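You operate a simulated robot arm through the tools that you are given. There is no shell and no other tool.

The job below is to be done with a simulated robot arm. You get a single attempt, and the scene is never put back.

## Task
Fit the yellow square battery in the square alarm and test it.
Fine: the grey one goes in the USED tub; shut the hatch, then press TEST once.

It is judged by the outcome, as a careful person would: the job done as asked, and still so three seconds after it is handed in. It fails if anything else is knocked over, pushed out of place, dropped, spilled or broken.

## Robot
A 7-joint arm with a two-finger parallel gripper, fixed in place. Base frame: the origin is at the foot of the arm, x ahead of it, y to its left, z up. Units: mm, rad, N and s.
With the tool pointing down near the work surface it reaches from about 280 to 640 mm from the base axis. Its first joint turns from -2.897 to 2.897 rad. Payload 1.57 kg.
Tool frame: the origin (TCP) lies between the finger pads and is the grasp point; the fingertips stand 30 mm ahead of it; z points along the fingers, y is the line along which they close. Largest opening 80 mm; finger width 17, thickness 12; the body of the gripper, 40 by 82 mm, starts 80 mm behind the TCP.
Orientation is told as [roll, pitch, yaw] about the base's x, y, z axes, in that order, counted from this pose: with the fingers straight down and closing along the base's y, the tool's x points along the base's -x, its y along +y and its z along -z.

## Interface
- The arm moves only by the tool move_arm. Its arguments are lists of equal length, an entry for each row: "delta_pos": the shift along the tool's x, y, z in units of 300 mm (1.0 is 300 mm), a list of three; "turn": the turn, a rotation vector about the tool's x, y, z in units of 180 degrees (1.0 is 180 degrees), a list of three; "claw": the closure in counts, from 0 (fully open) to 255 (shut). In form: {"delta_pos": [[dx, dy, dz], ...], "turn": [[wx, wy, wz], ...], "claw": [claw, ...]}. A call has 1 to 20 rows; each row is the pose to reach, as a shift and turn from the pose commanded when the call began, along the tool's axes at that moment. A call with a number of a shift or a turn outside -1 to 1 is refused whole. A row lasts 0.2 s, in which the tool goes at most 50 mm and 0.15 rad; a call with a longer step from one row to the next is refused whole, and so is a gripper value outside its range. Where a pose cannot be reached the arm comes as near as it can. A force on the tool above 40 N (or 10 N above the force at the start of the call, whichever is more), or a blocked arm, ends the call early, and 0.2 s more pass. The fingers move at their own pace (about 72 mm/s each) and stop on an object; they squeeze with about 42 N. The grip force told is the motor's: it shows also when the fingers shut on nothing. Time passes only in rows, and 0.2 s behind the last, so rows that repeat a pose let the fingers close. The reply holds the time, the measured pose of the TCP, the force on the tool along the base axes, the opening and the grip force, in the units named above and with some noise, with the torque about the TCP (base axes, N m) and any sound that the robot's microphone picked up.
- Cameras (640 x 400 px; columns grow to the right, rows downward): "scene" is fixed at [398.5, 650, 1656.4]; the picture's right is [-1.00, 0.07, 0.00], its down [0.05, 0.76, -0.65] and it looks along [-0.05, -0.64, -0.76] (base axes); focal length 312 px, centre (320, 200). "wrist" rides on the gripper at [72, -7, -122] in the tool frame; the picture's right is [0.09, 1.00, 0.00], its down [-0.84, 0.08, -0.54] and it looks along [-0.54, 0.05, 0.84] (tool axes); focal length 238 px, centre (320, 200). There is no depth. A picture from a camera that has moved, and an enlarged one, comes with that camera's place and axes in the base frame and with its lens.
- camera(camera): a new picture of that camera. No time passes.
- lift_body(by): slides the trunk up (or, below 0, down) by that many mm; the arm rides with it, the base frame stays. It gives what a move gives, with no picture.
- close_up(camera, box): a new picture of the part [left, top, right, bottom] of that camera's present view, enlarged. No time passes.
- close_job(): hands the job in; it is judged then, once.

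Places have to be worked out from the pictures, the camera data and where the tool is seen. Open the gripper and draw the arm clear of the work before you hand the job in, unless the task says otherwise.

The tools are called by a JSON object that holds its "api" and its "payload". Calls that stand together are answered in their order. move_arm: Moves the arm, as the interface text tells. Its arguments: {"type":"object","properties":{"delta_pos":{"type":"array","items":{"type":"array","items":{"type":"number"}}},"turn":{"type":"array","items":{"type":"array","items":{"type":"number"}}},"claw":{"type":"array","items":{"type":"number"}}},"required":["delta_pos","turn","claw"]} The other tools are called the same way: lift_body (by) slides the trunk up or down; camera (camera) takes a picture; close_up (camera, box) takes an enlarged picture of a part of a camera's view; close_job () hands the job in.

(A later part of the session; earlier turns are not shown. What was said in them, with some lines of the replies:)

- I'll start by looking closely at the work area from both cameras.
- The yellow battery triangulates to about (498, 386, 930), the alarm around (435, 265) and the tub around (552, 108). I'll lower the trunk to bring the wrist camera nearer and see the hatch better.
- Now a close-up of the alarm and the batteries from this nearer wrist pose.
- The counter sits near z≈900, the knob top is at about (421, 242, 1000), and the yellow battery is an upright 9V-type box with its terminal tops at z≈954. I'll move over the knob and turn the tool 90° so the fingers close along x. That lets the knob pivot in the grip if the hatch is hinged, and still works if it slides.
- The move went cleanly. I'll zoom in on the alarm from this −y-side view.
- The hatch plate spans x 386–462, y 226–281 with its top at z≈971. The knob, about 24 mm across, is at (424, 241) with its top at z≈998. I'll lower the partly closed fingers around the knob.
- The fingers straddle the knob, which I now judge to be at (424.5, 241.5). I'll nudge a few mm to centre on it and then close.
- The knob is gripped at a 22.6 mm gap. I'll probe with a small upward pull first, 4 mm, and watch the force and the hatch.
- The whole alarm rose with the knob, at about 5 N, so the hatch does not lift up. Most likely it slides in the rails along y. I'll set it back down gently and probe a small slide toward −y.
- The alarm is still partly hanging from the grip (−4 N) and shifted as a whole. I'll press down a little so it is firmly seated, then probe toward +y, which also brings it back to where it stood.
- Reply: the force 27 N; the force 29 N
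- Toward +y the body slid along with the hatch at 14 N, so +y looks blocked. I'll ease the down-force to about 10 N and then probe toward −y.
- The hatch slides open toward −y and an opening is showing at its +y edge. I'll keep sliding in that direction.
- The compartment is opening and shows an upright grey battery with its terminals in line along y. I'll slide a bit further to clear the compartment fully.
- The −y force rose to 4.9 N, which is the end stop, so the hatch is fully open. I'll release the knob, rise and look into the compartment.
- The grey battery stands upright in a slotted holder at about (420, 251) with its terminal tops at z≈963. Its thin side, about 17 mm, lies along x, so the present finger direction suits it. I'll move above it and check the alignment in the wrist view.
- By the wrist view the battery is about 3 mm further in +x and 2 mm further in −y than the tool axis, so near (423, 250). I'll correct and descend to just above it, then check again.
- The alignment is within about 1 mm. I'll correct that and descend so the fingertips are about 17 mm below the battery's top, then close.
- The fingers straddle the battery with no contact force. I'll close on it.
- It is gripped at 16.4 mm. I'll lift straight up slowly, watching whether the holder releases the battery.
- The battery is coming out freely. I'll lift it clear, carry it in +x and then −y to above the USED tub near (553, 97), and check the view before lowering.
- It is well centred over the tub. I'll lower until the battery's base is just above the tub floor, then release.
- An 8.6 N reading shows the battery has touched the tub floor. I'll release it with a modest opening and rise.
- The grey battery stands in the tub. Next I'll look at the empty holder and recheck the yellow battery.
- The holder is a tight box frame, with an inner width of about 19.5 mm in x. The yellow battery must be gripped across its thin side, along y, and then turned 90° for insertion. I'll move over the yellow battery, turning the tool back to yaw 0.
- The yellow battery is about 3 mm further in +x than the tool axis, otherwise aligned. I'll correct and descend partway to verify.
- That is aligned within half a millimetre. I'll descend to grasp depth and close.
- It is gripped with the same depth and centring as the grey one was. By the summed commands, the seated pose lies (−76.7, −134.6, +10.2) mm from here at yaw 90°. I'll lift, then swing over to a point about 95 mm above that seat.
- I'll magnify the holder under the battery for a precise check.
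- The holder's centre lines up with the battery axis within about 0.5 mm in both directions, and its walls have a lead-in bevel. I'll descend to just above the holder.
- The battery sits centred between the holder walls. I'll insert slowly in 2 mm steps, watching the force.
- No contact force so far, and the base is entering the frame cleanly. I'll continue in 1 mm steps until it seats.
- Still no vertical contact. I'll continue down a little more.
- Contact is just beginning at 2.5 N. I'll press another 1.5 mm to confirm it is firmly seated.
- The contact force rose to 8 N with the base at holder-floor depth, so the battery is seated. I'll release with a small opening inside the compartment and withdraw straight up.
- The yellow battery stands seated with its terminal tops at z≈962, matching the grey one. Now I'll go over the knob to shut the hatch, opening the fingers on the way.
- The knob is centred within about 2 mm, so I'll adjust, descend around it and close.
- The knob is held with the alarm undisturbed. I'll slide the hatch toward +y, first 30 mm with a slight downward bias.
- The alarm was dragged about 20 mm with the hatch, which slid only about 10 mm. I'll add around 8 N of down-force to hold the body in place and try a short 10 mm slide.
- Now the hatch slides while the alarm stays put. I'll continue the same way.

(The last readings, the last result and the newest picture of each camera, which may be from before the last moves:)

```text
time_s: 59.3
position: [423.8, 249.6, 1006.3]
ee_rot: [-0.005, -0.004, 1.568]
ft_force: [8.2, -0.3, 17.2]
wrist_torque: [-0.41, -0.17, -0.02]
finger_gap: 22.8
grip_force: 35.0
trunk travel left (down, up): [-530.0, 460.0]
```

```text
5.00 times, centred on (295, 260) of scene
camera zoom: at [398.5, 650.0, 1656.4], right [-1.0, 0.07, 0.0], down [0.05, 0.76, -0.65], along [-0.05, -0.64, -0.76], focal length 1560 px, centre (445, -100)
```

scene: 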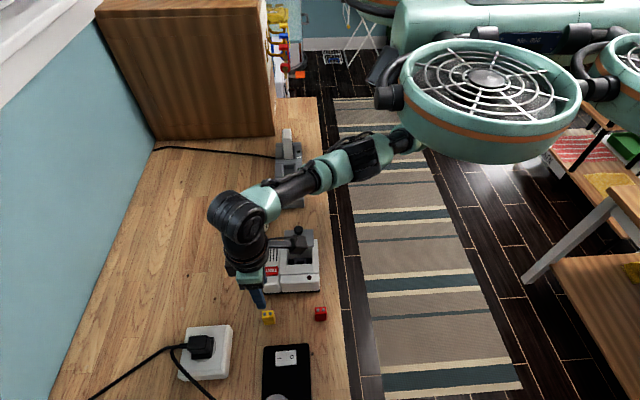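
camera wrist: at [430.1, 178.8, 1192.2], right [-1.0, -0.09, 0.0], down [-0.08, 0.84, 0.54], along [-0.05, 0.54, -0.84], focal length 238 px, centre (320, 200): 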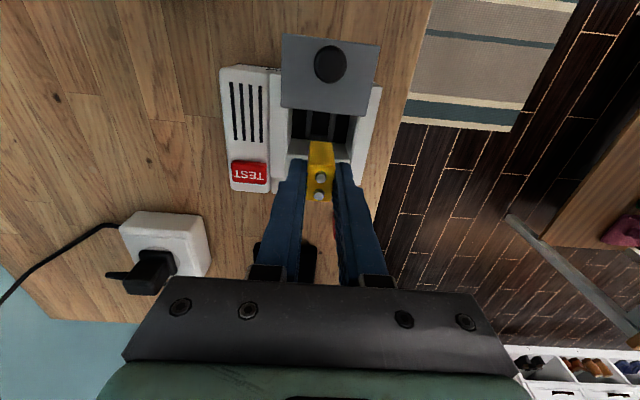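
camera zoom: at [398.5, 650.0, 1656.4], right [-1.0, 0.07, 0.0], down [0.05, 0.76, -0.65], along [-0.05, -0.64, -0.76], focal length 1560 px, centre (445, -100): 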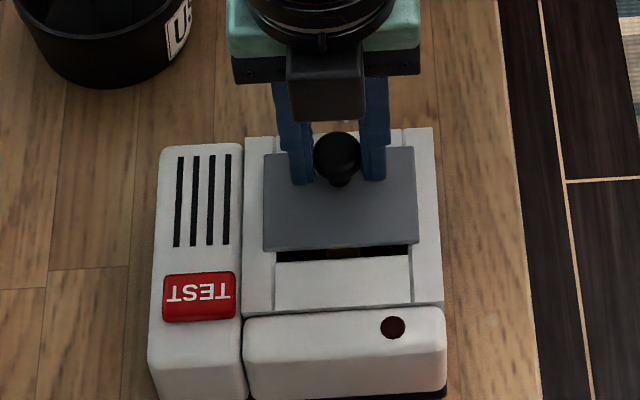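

About 13 mm of travel remains by comparison with the original closed look. I'll slide on, easing the down-force slightly.

{"api": "move_arm", "payload": {"delta_pos": [[-0.007, 0, -0.002], [-0.014, 0, -0.002], [-0.021, 0, -0.002], [-0.028, 0, -0.002], [-0.035, 0, -0.002], [-0.041, 0, -0.002], [-0.041, 0, -0.002]], "turn": [[0, 0, 0], [0, 0, 0], [0, 0, 0], [0, 0, 0], [0, 0, 0], [0, 0, 0], [0, 0, 0]], "claw": [200, 200, 200, 200, 200, 200, 200]}}

{"api": "close_up", "payload": {"camera": "scene", "box": [260, 220, 330, 300]}}

{"api": "close_up", "payload": {"camera": "wrist", "box": [170, 80, 410, 260]}}

```text
time_s: 60.9
position: [423.8, 259.0, 1005.7]
ee_rot: [0.001, -0.001, 1.571]
ft_force: [0.3, -8.3, 11.8]
wrist_torque: [-0.44, -0.02, -0.06]
finger_gap: 22.9
grip_force: 35.6
trunk travel left (down, up): [-530.0, 460.0]
```

```text
5.00 times, centred on (295, 260) of scene
camera zoom: at [398.5, 650.0, 1656.4], right [-1.0, 0.07, 0.0], down [0.05, 0.76, -0.65], along [-0.05, -0.64, -0.76], focal length 1560 px, centre (445, -100)
```

zoom: 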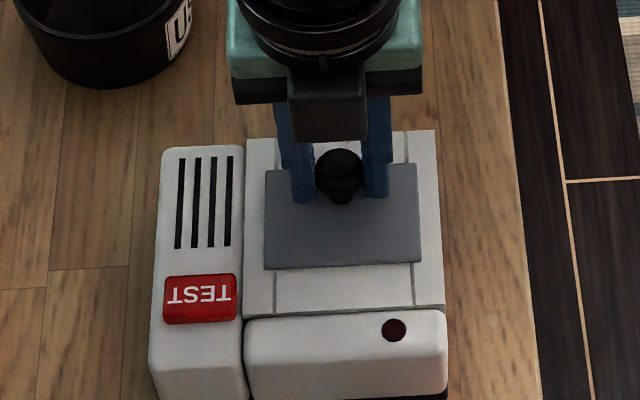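

```text
2.22 times, centred on (290, 170) of wrist
camera zoom: at [429.4, 188.2, 1127.4], right [-1.0, -0.09, 0.0], down [-0.08, 0.84, 0.54], along [-0.05, 0.54, -0.84], focal length 530 px, centre (387, 267)
```

zoom: 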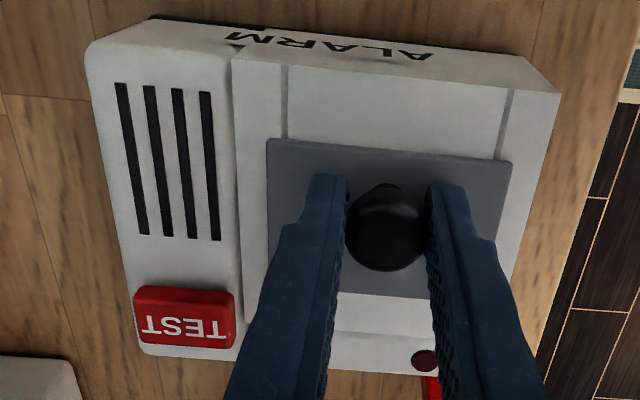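

The hatch looks shut and −8.3 N in y suggests the stop. I'll push 2 mm more to make sure and compare the relation of hatch to body.

{"api": "move_arm", "payload": {"delta_pos": [[-0.004, 0, 0.001], [-0.008, 0, 0.001], [-0.008, 0, 0.001]], "turn": [[0, 0, 0], [0, 0, 0], [0, 0, 0]], "claw": [200, 200, 200]}}

{"api": "close_up", "payload": {"camera": "wrist", "box": [170, 80, 410, 260]}}

{"api": "close_up", "payload": {"camera": "scene", "box": [260, 220, 330, 300]}}

```text
time_s: 61.7
position: [425.1, 263.7, 1006.3]
ee_rot: [-0.001, -0.002, 1.572]
ft_force: [-1.1, -3.9, 2.5]
wrist_torque: [-0.09, 0.01, -0.06]
finger_gap: 22.5
grip_force: 34.8
trunk travel left (down, up): [-530.0, 460.0]
```

```text
2.22 times, centred on (290, 170) of wrist
camera zoom: at [429.5, 192.1, 1127.0], right [-1.0, -0.09, 0.0], down [-0.08, 0.84, 0.54], along [-0.05, 0.54, -0.84], focal length 530 px, centre (387, 267)
```

zoom: 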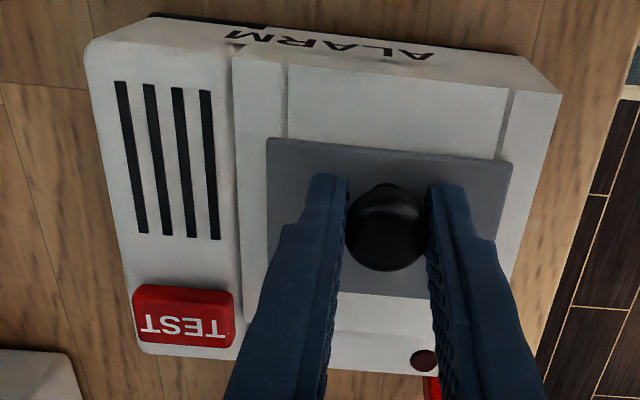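

```text
5.00 times, centred on (295, 260) of scene
camera zoom: at [398.5, 650.0, 1656.4], right [-1.0, 0.07, 0.0], down [0.05, 0.76, -0.65], along [-0.05, -0.64, -0.76], focal length 1560 px, centre (445, -100)
```

zoom: 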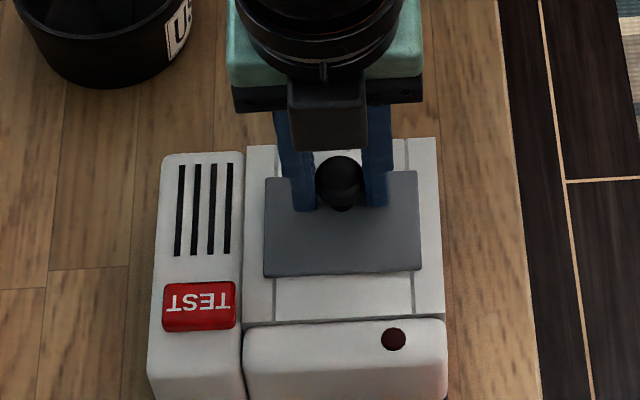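

The hatch is on its stop, since the whole alarm now moves with it, but the alarm sits about 22 mm +y of where it began. It hung safely from the knob earlier, so I'll lift it about 4 mm, carry it back toward −y slowly and set it down.

{"api": "move_arm", "payload": {"delta_pos": [[0.002, 0, -0.008], [0.002, 0, -0.015], [0.002, 0, -0.018], [0.002, 0, -0.018]], "turn": [[0, 0, 0], [0, 0, 0], [0, 0, 0], [0, 0, 0]], "claw": [200, 200, 200, 200]}}

{"api": "close_up", "payload": {"camera": "wrist", "box": [170, 80, 410, 260]}}

```text
time_s: 62.7
position: [425.4, 263.6, 1010.1]
ee_rot: [0.0, -0.002, 1.572]
ft_force: [-0.3, 0.0, -5.7]
wrist_torque: [-0.12, 0.11, 0.01]
finger_gap: 22.8
grip_force: 34.9
trunk travel left (down, up): [-530.0, 460.0]
```

```text
2.22 times, centred on (290, 170) of wrist
camera zoom: at [430.7, 191.8, 1131.4], right [-1.0, -0.09, 0.0], down [-0.08, 0.84, 0.54], along [-0.05, 0.54, -0.84], focal length 530 px, centre (387, 267)
```

zoom: 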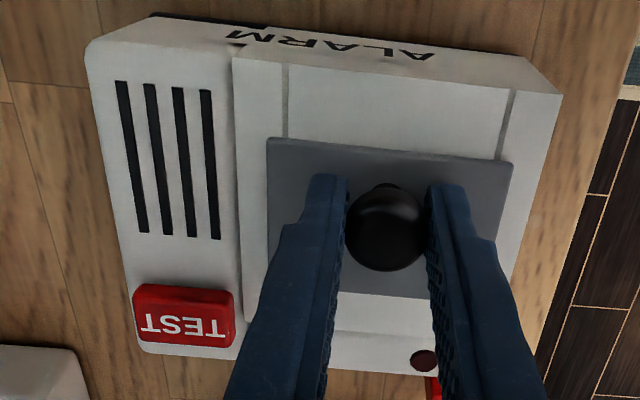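

It is fully hung at 5.7 N with the hatch unmoved. I'll carry it 20 mm toward −y slowly, then lower it.

{"api": "move_arm", "payload": {"delta_pos": [[0.005, 0, 0], [0.013, 0, 0], [0.022, 0, 0], [0.031, 0, 0], [0.04, 0, 0], [0.049, 0, 0], [0.058, 0, 0], [0.064, 0, 0], [0.067, 0, 0], [0.067, 0, 0], [0.067, 0, 0.006], [0.067, 0, 0.012], [0.067, 0, 0.016], [0.067, 0, 0.018], [0.067, 0, 0.018]], "turn": [[0, 0, 0], [0, 0, 0], [0, 0, 0], [0, 0, 0], [0, 0, 0], [0, 0, 0], [0, 0, 0], [0, 0, 0], [0, 0, 0], [0, 0, 0], [0, 0, 0], [0, 0, 0], [0, 0, 0], [0, 0, 0], [0, 0, 0]], "claw": [200, 200, 200, 200, 200, 200, 200, 200, 200, 200, 200, 200, 200, 200, 200]}}

{"api": "close_up", "payload": {"camera": "wrist", "box": [170, 80, 410, 260]}}

{"api": "close_up", "payload": {"camera": "scene", "box": [250, 220, 340, 330]}}

```text
time_s: 65.9
position: [424.0, 243.4, 1006.2]
ee_rot: [-0.001, -0.004, 1.574]
ft_force: [-3.7, -1.3, 9.6]
wrist_torque: [0.06, 0.09, 0.04]
finger_gap: 22.8
grip_force: 34.4
trunk travel left (down, up): [-530.0, 460.0]
```

```text
2.22 times, centred on (290, 170) of wrist
camera zoom: at [429.5, 171.5, 1126.9], right [-1.0, -0.09, 0.0], down [-0.08, 0.84, 0.54], along [-0.05, 0.54, -0.84], focal length 530 px, centre (387, 267)
```

zoom: 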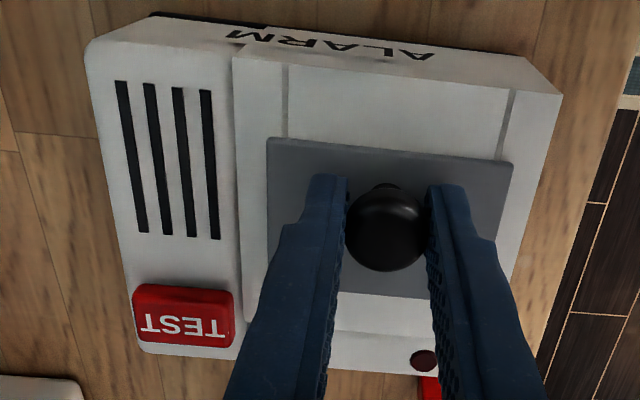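

```text
3.64 times, centred on (295, 275) of scene
camera zoom: at [398.5, 650.0, 1656.4], right [-1.0, 0.07, 0.0], down [0.05, 0.76, -0.65], along [-0.05, -0.64, -0.76], focal length 1134 px, centre (411, -73)
```

zoom: 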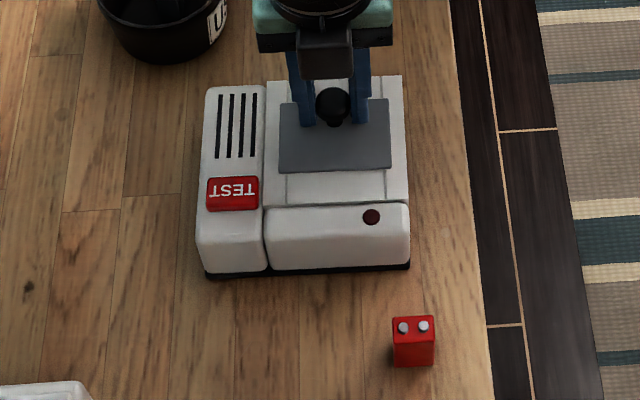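

The alarm is back in place with the hatch shut. I'll release the knob and rise clear.

{"api": "move_arm", "payload": {"delta_pos": [[0, 0, -0.004], [0, 0, -0.004], [0, 0, -0.004], [0, 0, -0.004], [0, 0, -0.004], [0, 0, -0.04], [0, 0, -0.1], [0, 0, -0.17], [0, 0, -0.25], [0, 0, -0.3], [0, 0, -0.3]], "turn": [[0, 0, 0], [0, 0, 0], [0, 0, 0], [0, 0, 0], [0, 0, 0], [0, 0, 0], [0, 0, 0], [0, 0, 0], [0, 0, 0], [0, 0, 0], [0, 0, 0]], "claw": [200, 170, 130, 100, 90, 90, 90, 90, 90, 90, 90]}}

{"api": "close_up", "payload": {"camera": "wrist", "box": [220, 80, 420, 230]}}

{"api": "close_up", "payload": {"camera": "scene", "box": [250, 230, 330, 280]}}

```text
time_s: 68.3
position: [424.6, 243.5, 1095.5]
ee_rot: [0.001, 0.0, 1.571]
ft_force: [-0.3, -0.2, -0.5]
wrist_torque: [0.01, 0.02, 0.0]
finger_gap: 51.8
grip_force: 0.1
trunk travel left (down, up): [-530.0, 460.0]
```

```text
2.67 times, centred on (320, 155) of wrist
camera zoom: at [430.1, 171.2, 1217.5], right [-1.0, -0.09, 0.0], down [-0.08, 0.84, 0.54], along [-0.05, 0.54, -0.84], focal length 636 px, centre (320, 320)
```

zoom: 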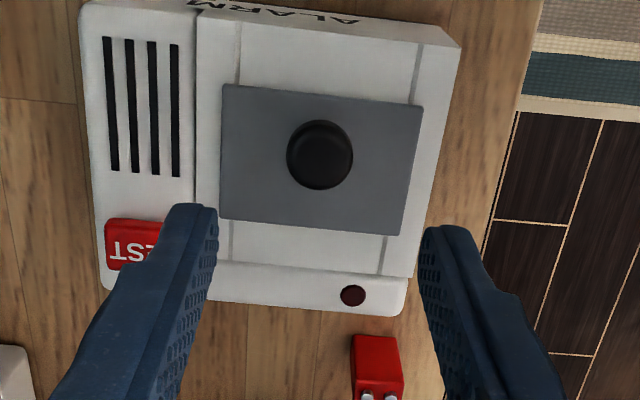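

```text
8.00 times, centred on (290, 255) of scene
camera zoom: at [398.5, 650.0, 1656.4], right [-1.0, 0.07, 0.0], down [0.05, 0.76, -0.65], along [-0.05, -0.64, -0.76], focal length 2495 px, centre (560, -240)
```

zoom: 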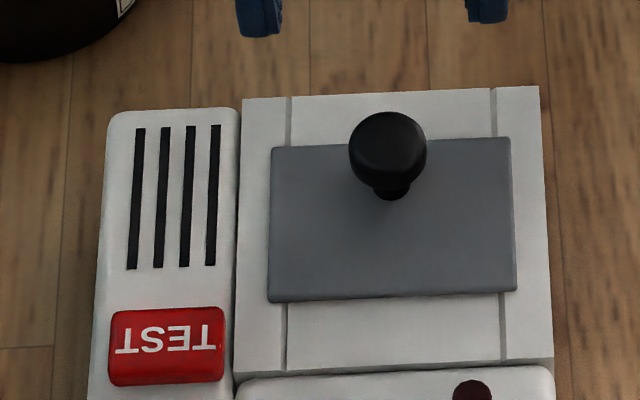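

The hatch matches its original closed look. TEST is centred near (490, 297, 975), so I'll close the fingers, move above it and verify before pressing.

{"api": "move_arm", "payload": {"delta_pos": [[-0.04, -0.05, 0], [-0.08, -0.1, 0], [-0.12, -0.15, 0], [-0.16, -0.2, 0], [-0.178, -0.218, 0.0], [-0.178, -0.218, 0.06], [-0.178, -0.218, 0.12], [-0.178, -0.218, 0.18], [-0.178, -0.218, 0.22], [-0.178, -0.218, 0.22]], "turn": [[0, 0, 0], [0, 0, 0], [0, 0, 0], [0, 0, 0], [0, 0, 0], [0, 0, 0], [0, 0, 0], [0, 0, 0], [0, 0, 0], [0, 0, 0]], "claw": [150, 200, 255, 255, 255, 255, 255, 255, 255, 255]}}

{"api": "close_up", "payload": {"camera": "wrist", "box": [220, 80, 420, 230]}}

{"api": "close_up", "payload": {"camera": "scene", "box": [245, 220, 325, 290]}}

```text
time_s: 70.5
position: [490.1, 297.2, 1028.1]
ee_rot: [0.0, 0.0, 1.57]
ft_force: [0.0, -0.2, 0.3]
wrist_torque: [-0.01, 0.0, 0.02]
finger_gap: 0.0
grip_force: 22.0
trunk travel left (down, up): [-530.0, 460.0]
```

```text
2.67 times, centred on (320, 155) of wrist
camera zoom: at [494.9, 225.9, 1149.7], right [-1.0, -0.09, 0.0], down [-0.08, 0.84, 0.54], along [-0.05, 0.54, -0.84], focal length 636 px, centre (320, 320)
```

zoom: 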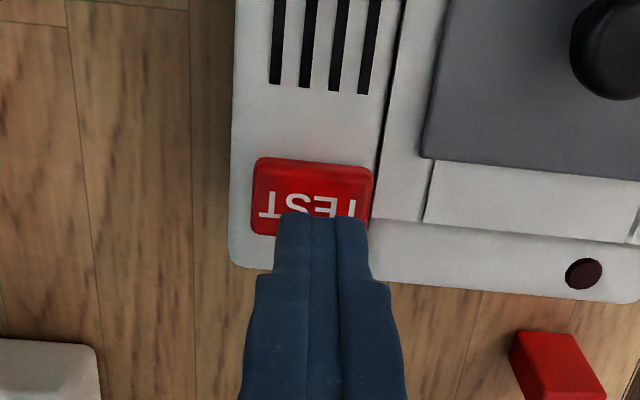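

```text
5.71 times, centred on (285, 255) of scene
camera zoom: at [398.5, 650.0, 1656.4], right [-1.0, 0.07, 0.0], down [0.05, 0.76, -0.65], along [-0.05, -0.64, -0.76], focal length 1782 px, centre (520, -114)
```

zoom: 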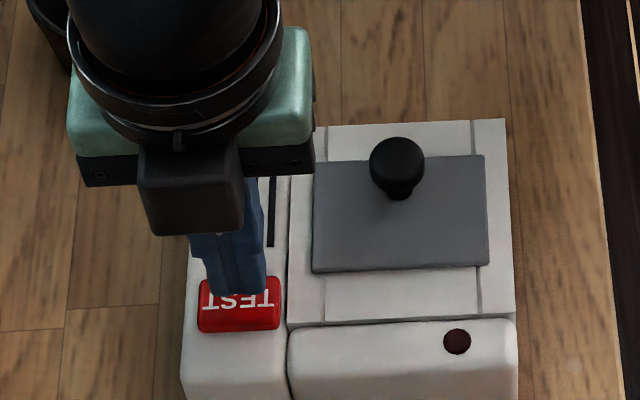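

The button centre is about 2.5 mm toward +x and 2 mm toward −y of the tool axis. I'll correct and come down to just above the button.

{"api": "move_arm", "payload": {"delta_pos": [[0.0067, -0.0083, 0.02], [0.0067, -0.0083, 0.04], [0.0067, -0.0083, 0.06], [0.0067, -0.0083, 0.06]], "turn": [[0, 0, 0], [0, 0, 0], [0, 0, 0], [0, 0, 0]], "claw": [255, 255, 255, 255]}}

{"api": "close_up", "payload": {"camera": "wrist", "box": [260, 100, 380, 220]}}

{"api": "close_up", "payload": {"camera": "scene", "box": [250, 240, 300, 290]}}

```text
time_s: 71.5
position: [492.6, 295.4, 1010.2]
ee_rot: [0.0, -0.003, 1.57]
ft_force: [-0.3, 0.4, 1.2]
wrist_torque: [-0.01, -0.05, 0.0]
finger_gap: 0.0
grip_force: 21.1
trunk travel left (down, up): [-530.0, 460.0]
```

```text
3.33 times, centred on (320, 160) of wrist
camera zoom: at [498.0, 223.1, 1132.5], right [-1.0, -0.09, 0.0], down [-0.08, 0.84, 0.54], along [-0.05, 0.54, -0.84], focal length 794 px, centre (320, 333)
```

zoom: 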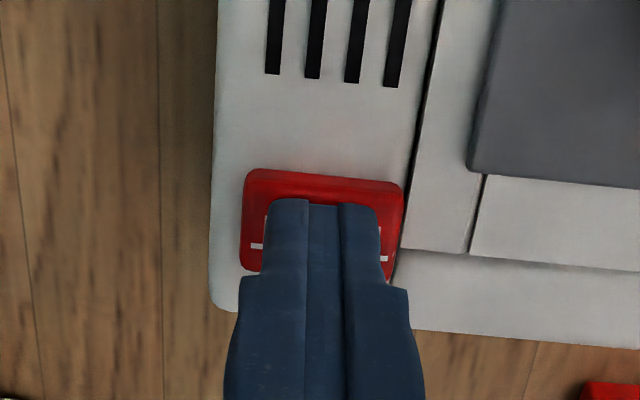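

```text
8.00 times, centred on (275, 265) of scene
camera zoom: at [398.5, 650.0, 1656.4], right [-1.0, 0.07, 0.0], down [0.05, 0.76, -0.65], along [-0.05, -0.64, -0.76], focal length 2495 px, centre (680, -320)
```

zoom: 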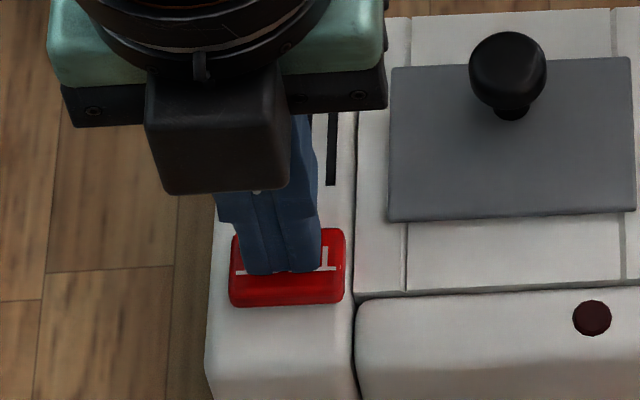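

The fingertips are centred just above TEST. I'll press down in small steps, watching force, sound and the lamp.

{"api": "move_arm", "payload": {"delta_pos": [[0, 0, 0.005], [0, 0, 0.01], [0, 0, 0.015], [0, 0, 0.019], [0, 0, 0.019]], "turn": [[0, 0, 0], [0, 0, 0], [0, 0, 0], [0, 0, 0], [0, 0, 0]], "claw": [255, 255, 255, 255, 255]}}

{"api": "close_up", "payload": {"camera": "scene", "box": [250, 240, 320, 290]}}

```text
time_s: 72.7
position: [491.3, 295.1, 1006.8]
ee_rot: [-0.002, -0.003, 1.571]
ft_force: [0.8, 0.4, 7.8]
wrist_torque: [-0.01, 0.02, -0.02]
finger_gap: 0.0
grip_force: 21.2
trunk travel left (down, up): [-530.0, 460.0]
heard: click
```

```text
8.00 times, centred on (285, 265) of scene
camera zoom: at [398.5, 650.0, 1656.4], right [-1.0, 0.07, 0.0], down [0.05, 0.76, -0.65], along [-0.05, -0.64, -0.76], focal length 2495 px, centre (600, -320)
```

zoom: 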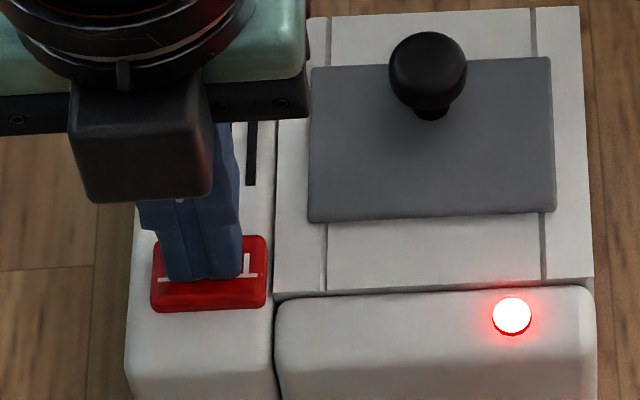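

A click was heard and the red lamp is lit, so the press registered and the battery works. I'll lift straight off and draw the arm clear.

{"api": "move_arm", "payload": {"delta_pos": [[0, 0, -0.04], [0, 0, -0.1], [0, 0, -0.18], [0, 0, -0.26], [0, 0, -0.34], [0, 0, -0.4], [0, 0.0, -0.4], [0.0, 0.08, -0.4], [0, 0.16, -0.4], [0, 0.26, -0.4], [0, 0.36, -0.4], [0, 0.44, -0.4], [0, 0.44, -0.4]], "turn": [[0, 0, 0], [0, 0, 0], [0, 0, 0], [0, 0, 0], [0, 0, 0], [0, 0, 0], [0, 0, 0], [0, 0, 0], [0, 0, 0], [0, 0, 0], [0, 0, 0], [0, 0, 0], [0, 0, 0]], "claw": [255, 255, 255, 255, 200, 100, 0, 0, 0, 0, 0, 0, 0]}}

{"api": "lift_body", "payload": {"by": 100}}

{"api": "camera", "payload": {"camera": "scene"}}

{"api": "close_up", "payload": {"camera": "scene", "box": [220, 190, 340, 330]}}

```text
time_s: 75.5
position: [362.0, 299.3, 1126.6]
ee_rot: [0.002, -0.001, 1.571]
ft_force: [0.3, 0.7, -0.1]
wrist_torque: [0.0, -0.01, 0.0]
finger_gap: 80.4
grip_force: 0.1
trunk travel left (down, up): [-530.0, 460.0]
```

```text
time_s: 76.8
position: [363.0, 299.2, 1226.6]
ee_rot: [-0.001, -0.001, 1.571]
ft_force: [0.6, 0.0, -0.4]
wrist_torque: [-0.02, -0.01, 0.0]
finger_gap: 79.8
grip_force: 0.0
trunk travel left (down, up): [-630.0, 360.0]
```

```text
taken
```

scene: 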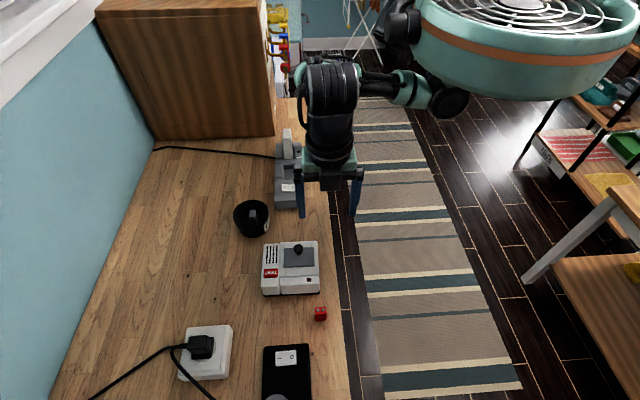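

```text
2.86 times, centred on (280, 260) of scene
camera zoom: at [398.5, 650.0, 1656.4], right [-1.0, 0.07, 0.0], down [0.05, 0.76, -0.65], along [-0.05, -0.64, -0.76], focal length 891 px, centre (434, 29)
```

zoom: 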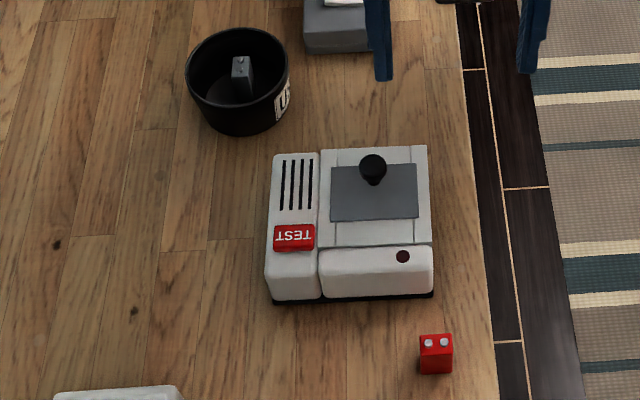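

The grey battery is in the USED tub and the yellow one is in the alarm with the hatch shut. TEST was pressed once, with the lamp lit. The red battery and everything else are undisturbed, and the open gripper is clear of the work, so I'm handing in.

{"api": "close_job", "payload": {}}

```text
The job is handed in.
```

The yellow battery is in the square alarm, and the test worked: one press of TEST gave a click and the red lamp lit. I've handed the job in.

- **Grey battery:** it is standing in the USED tub.
- **Hatch:** it is slid fully shut over the yellow battery.
- **Alarm position:** the alarm got dragged about 20 mm while I was closing the hatch. I lifted it by the knob and put it back within about 3 mm of where it started.
- **Everything else:** the red battery and the other items look undisturbed, and the gripper is open and clear of the work.
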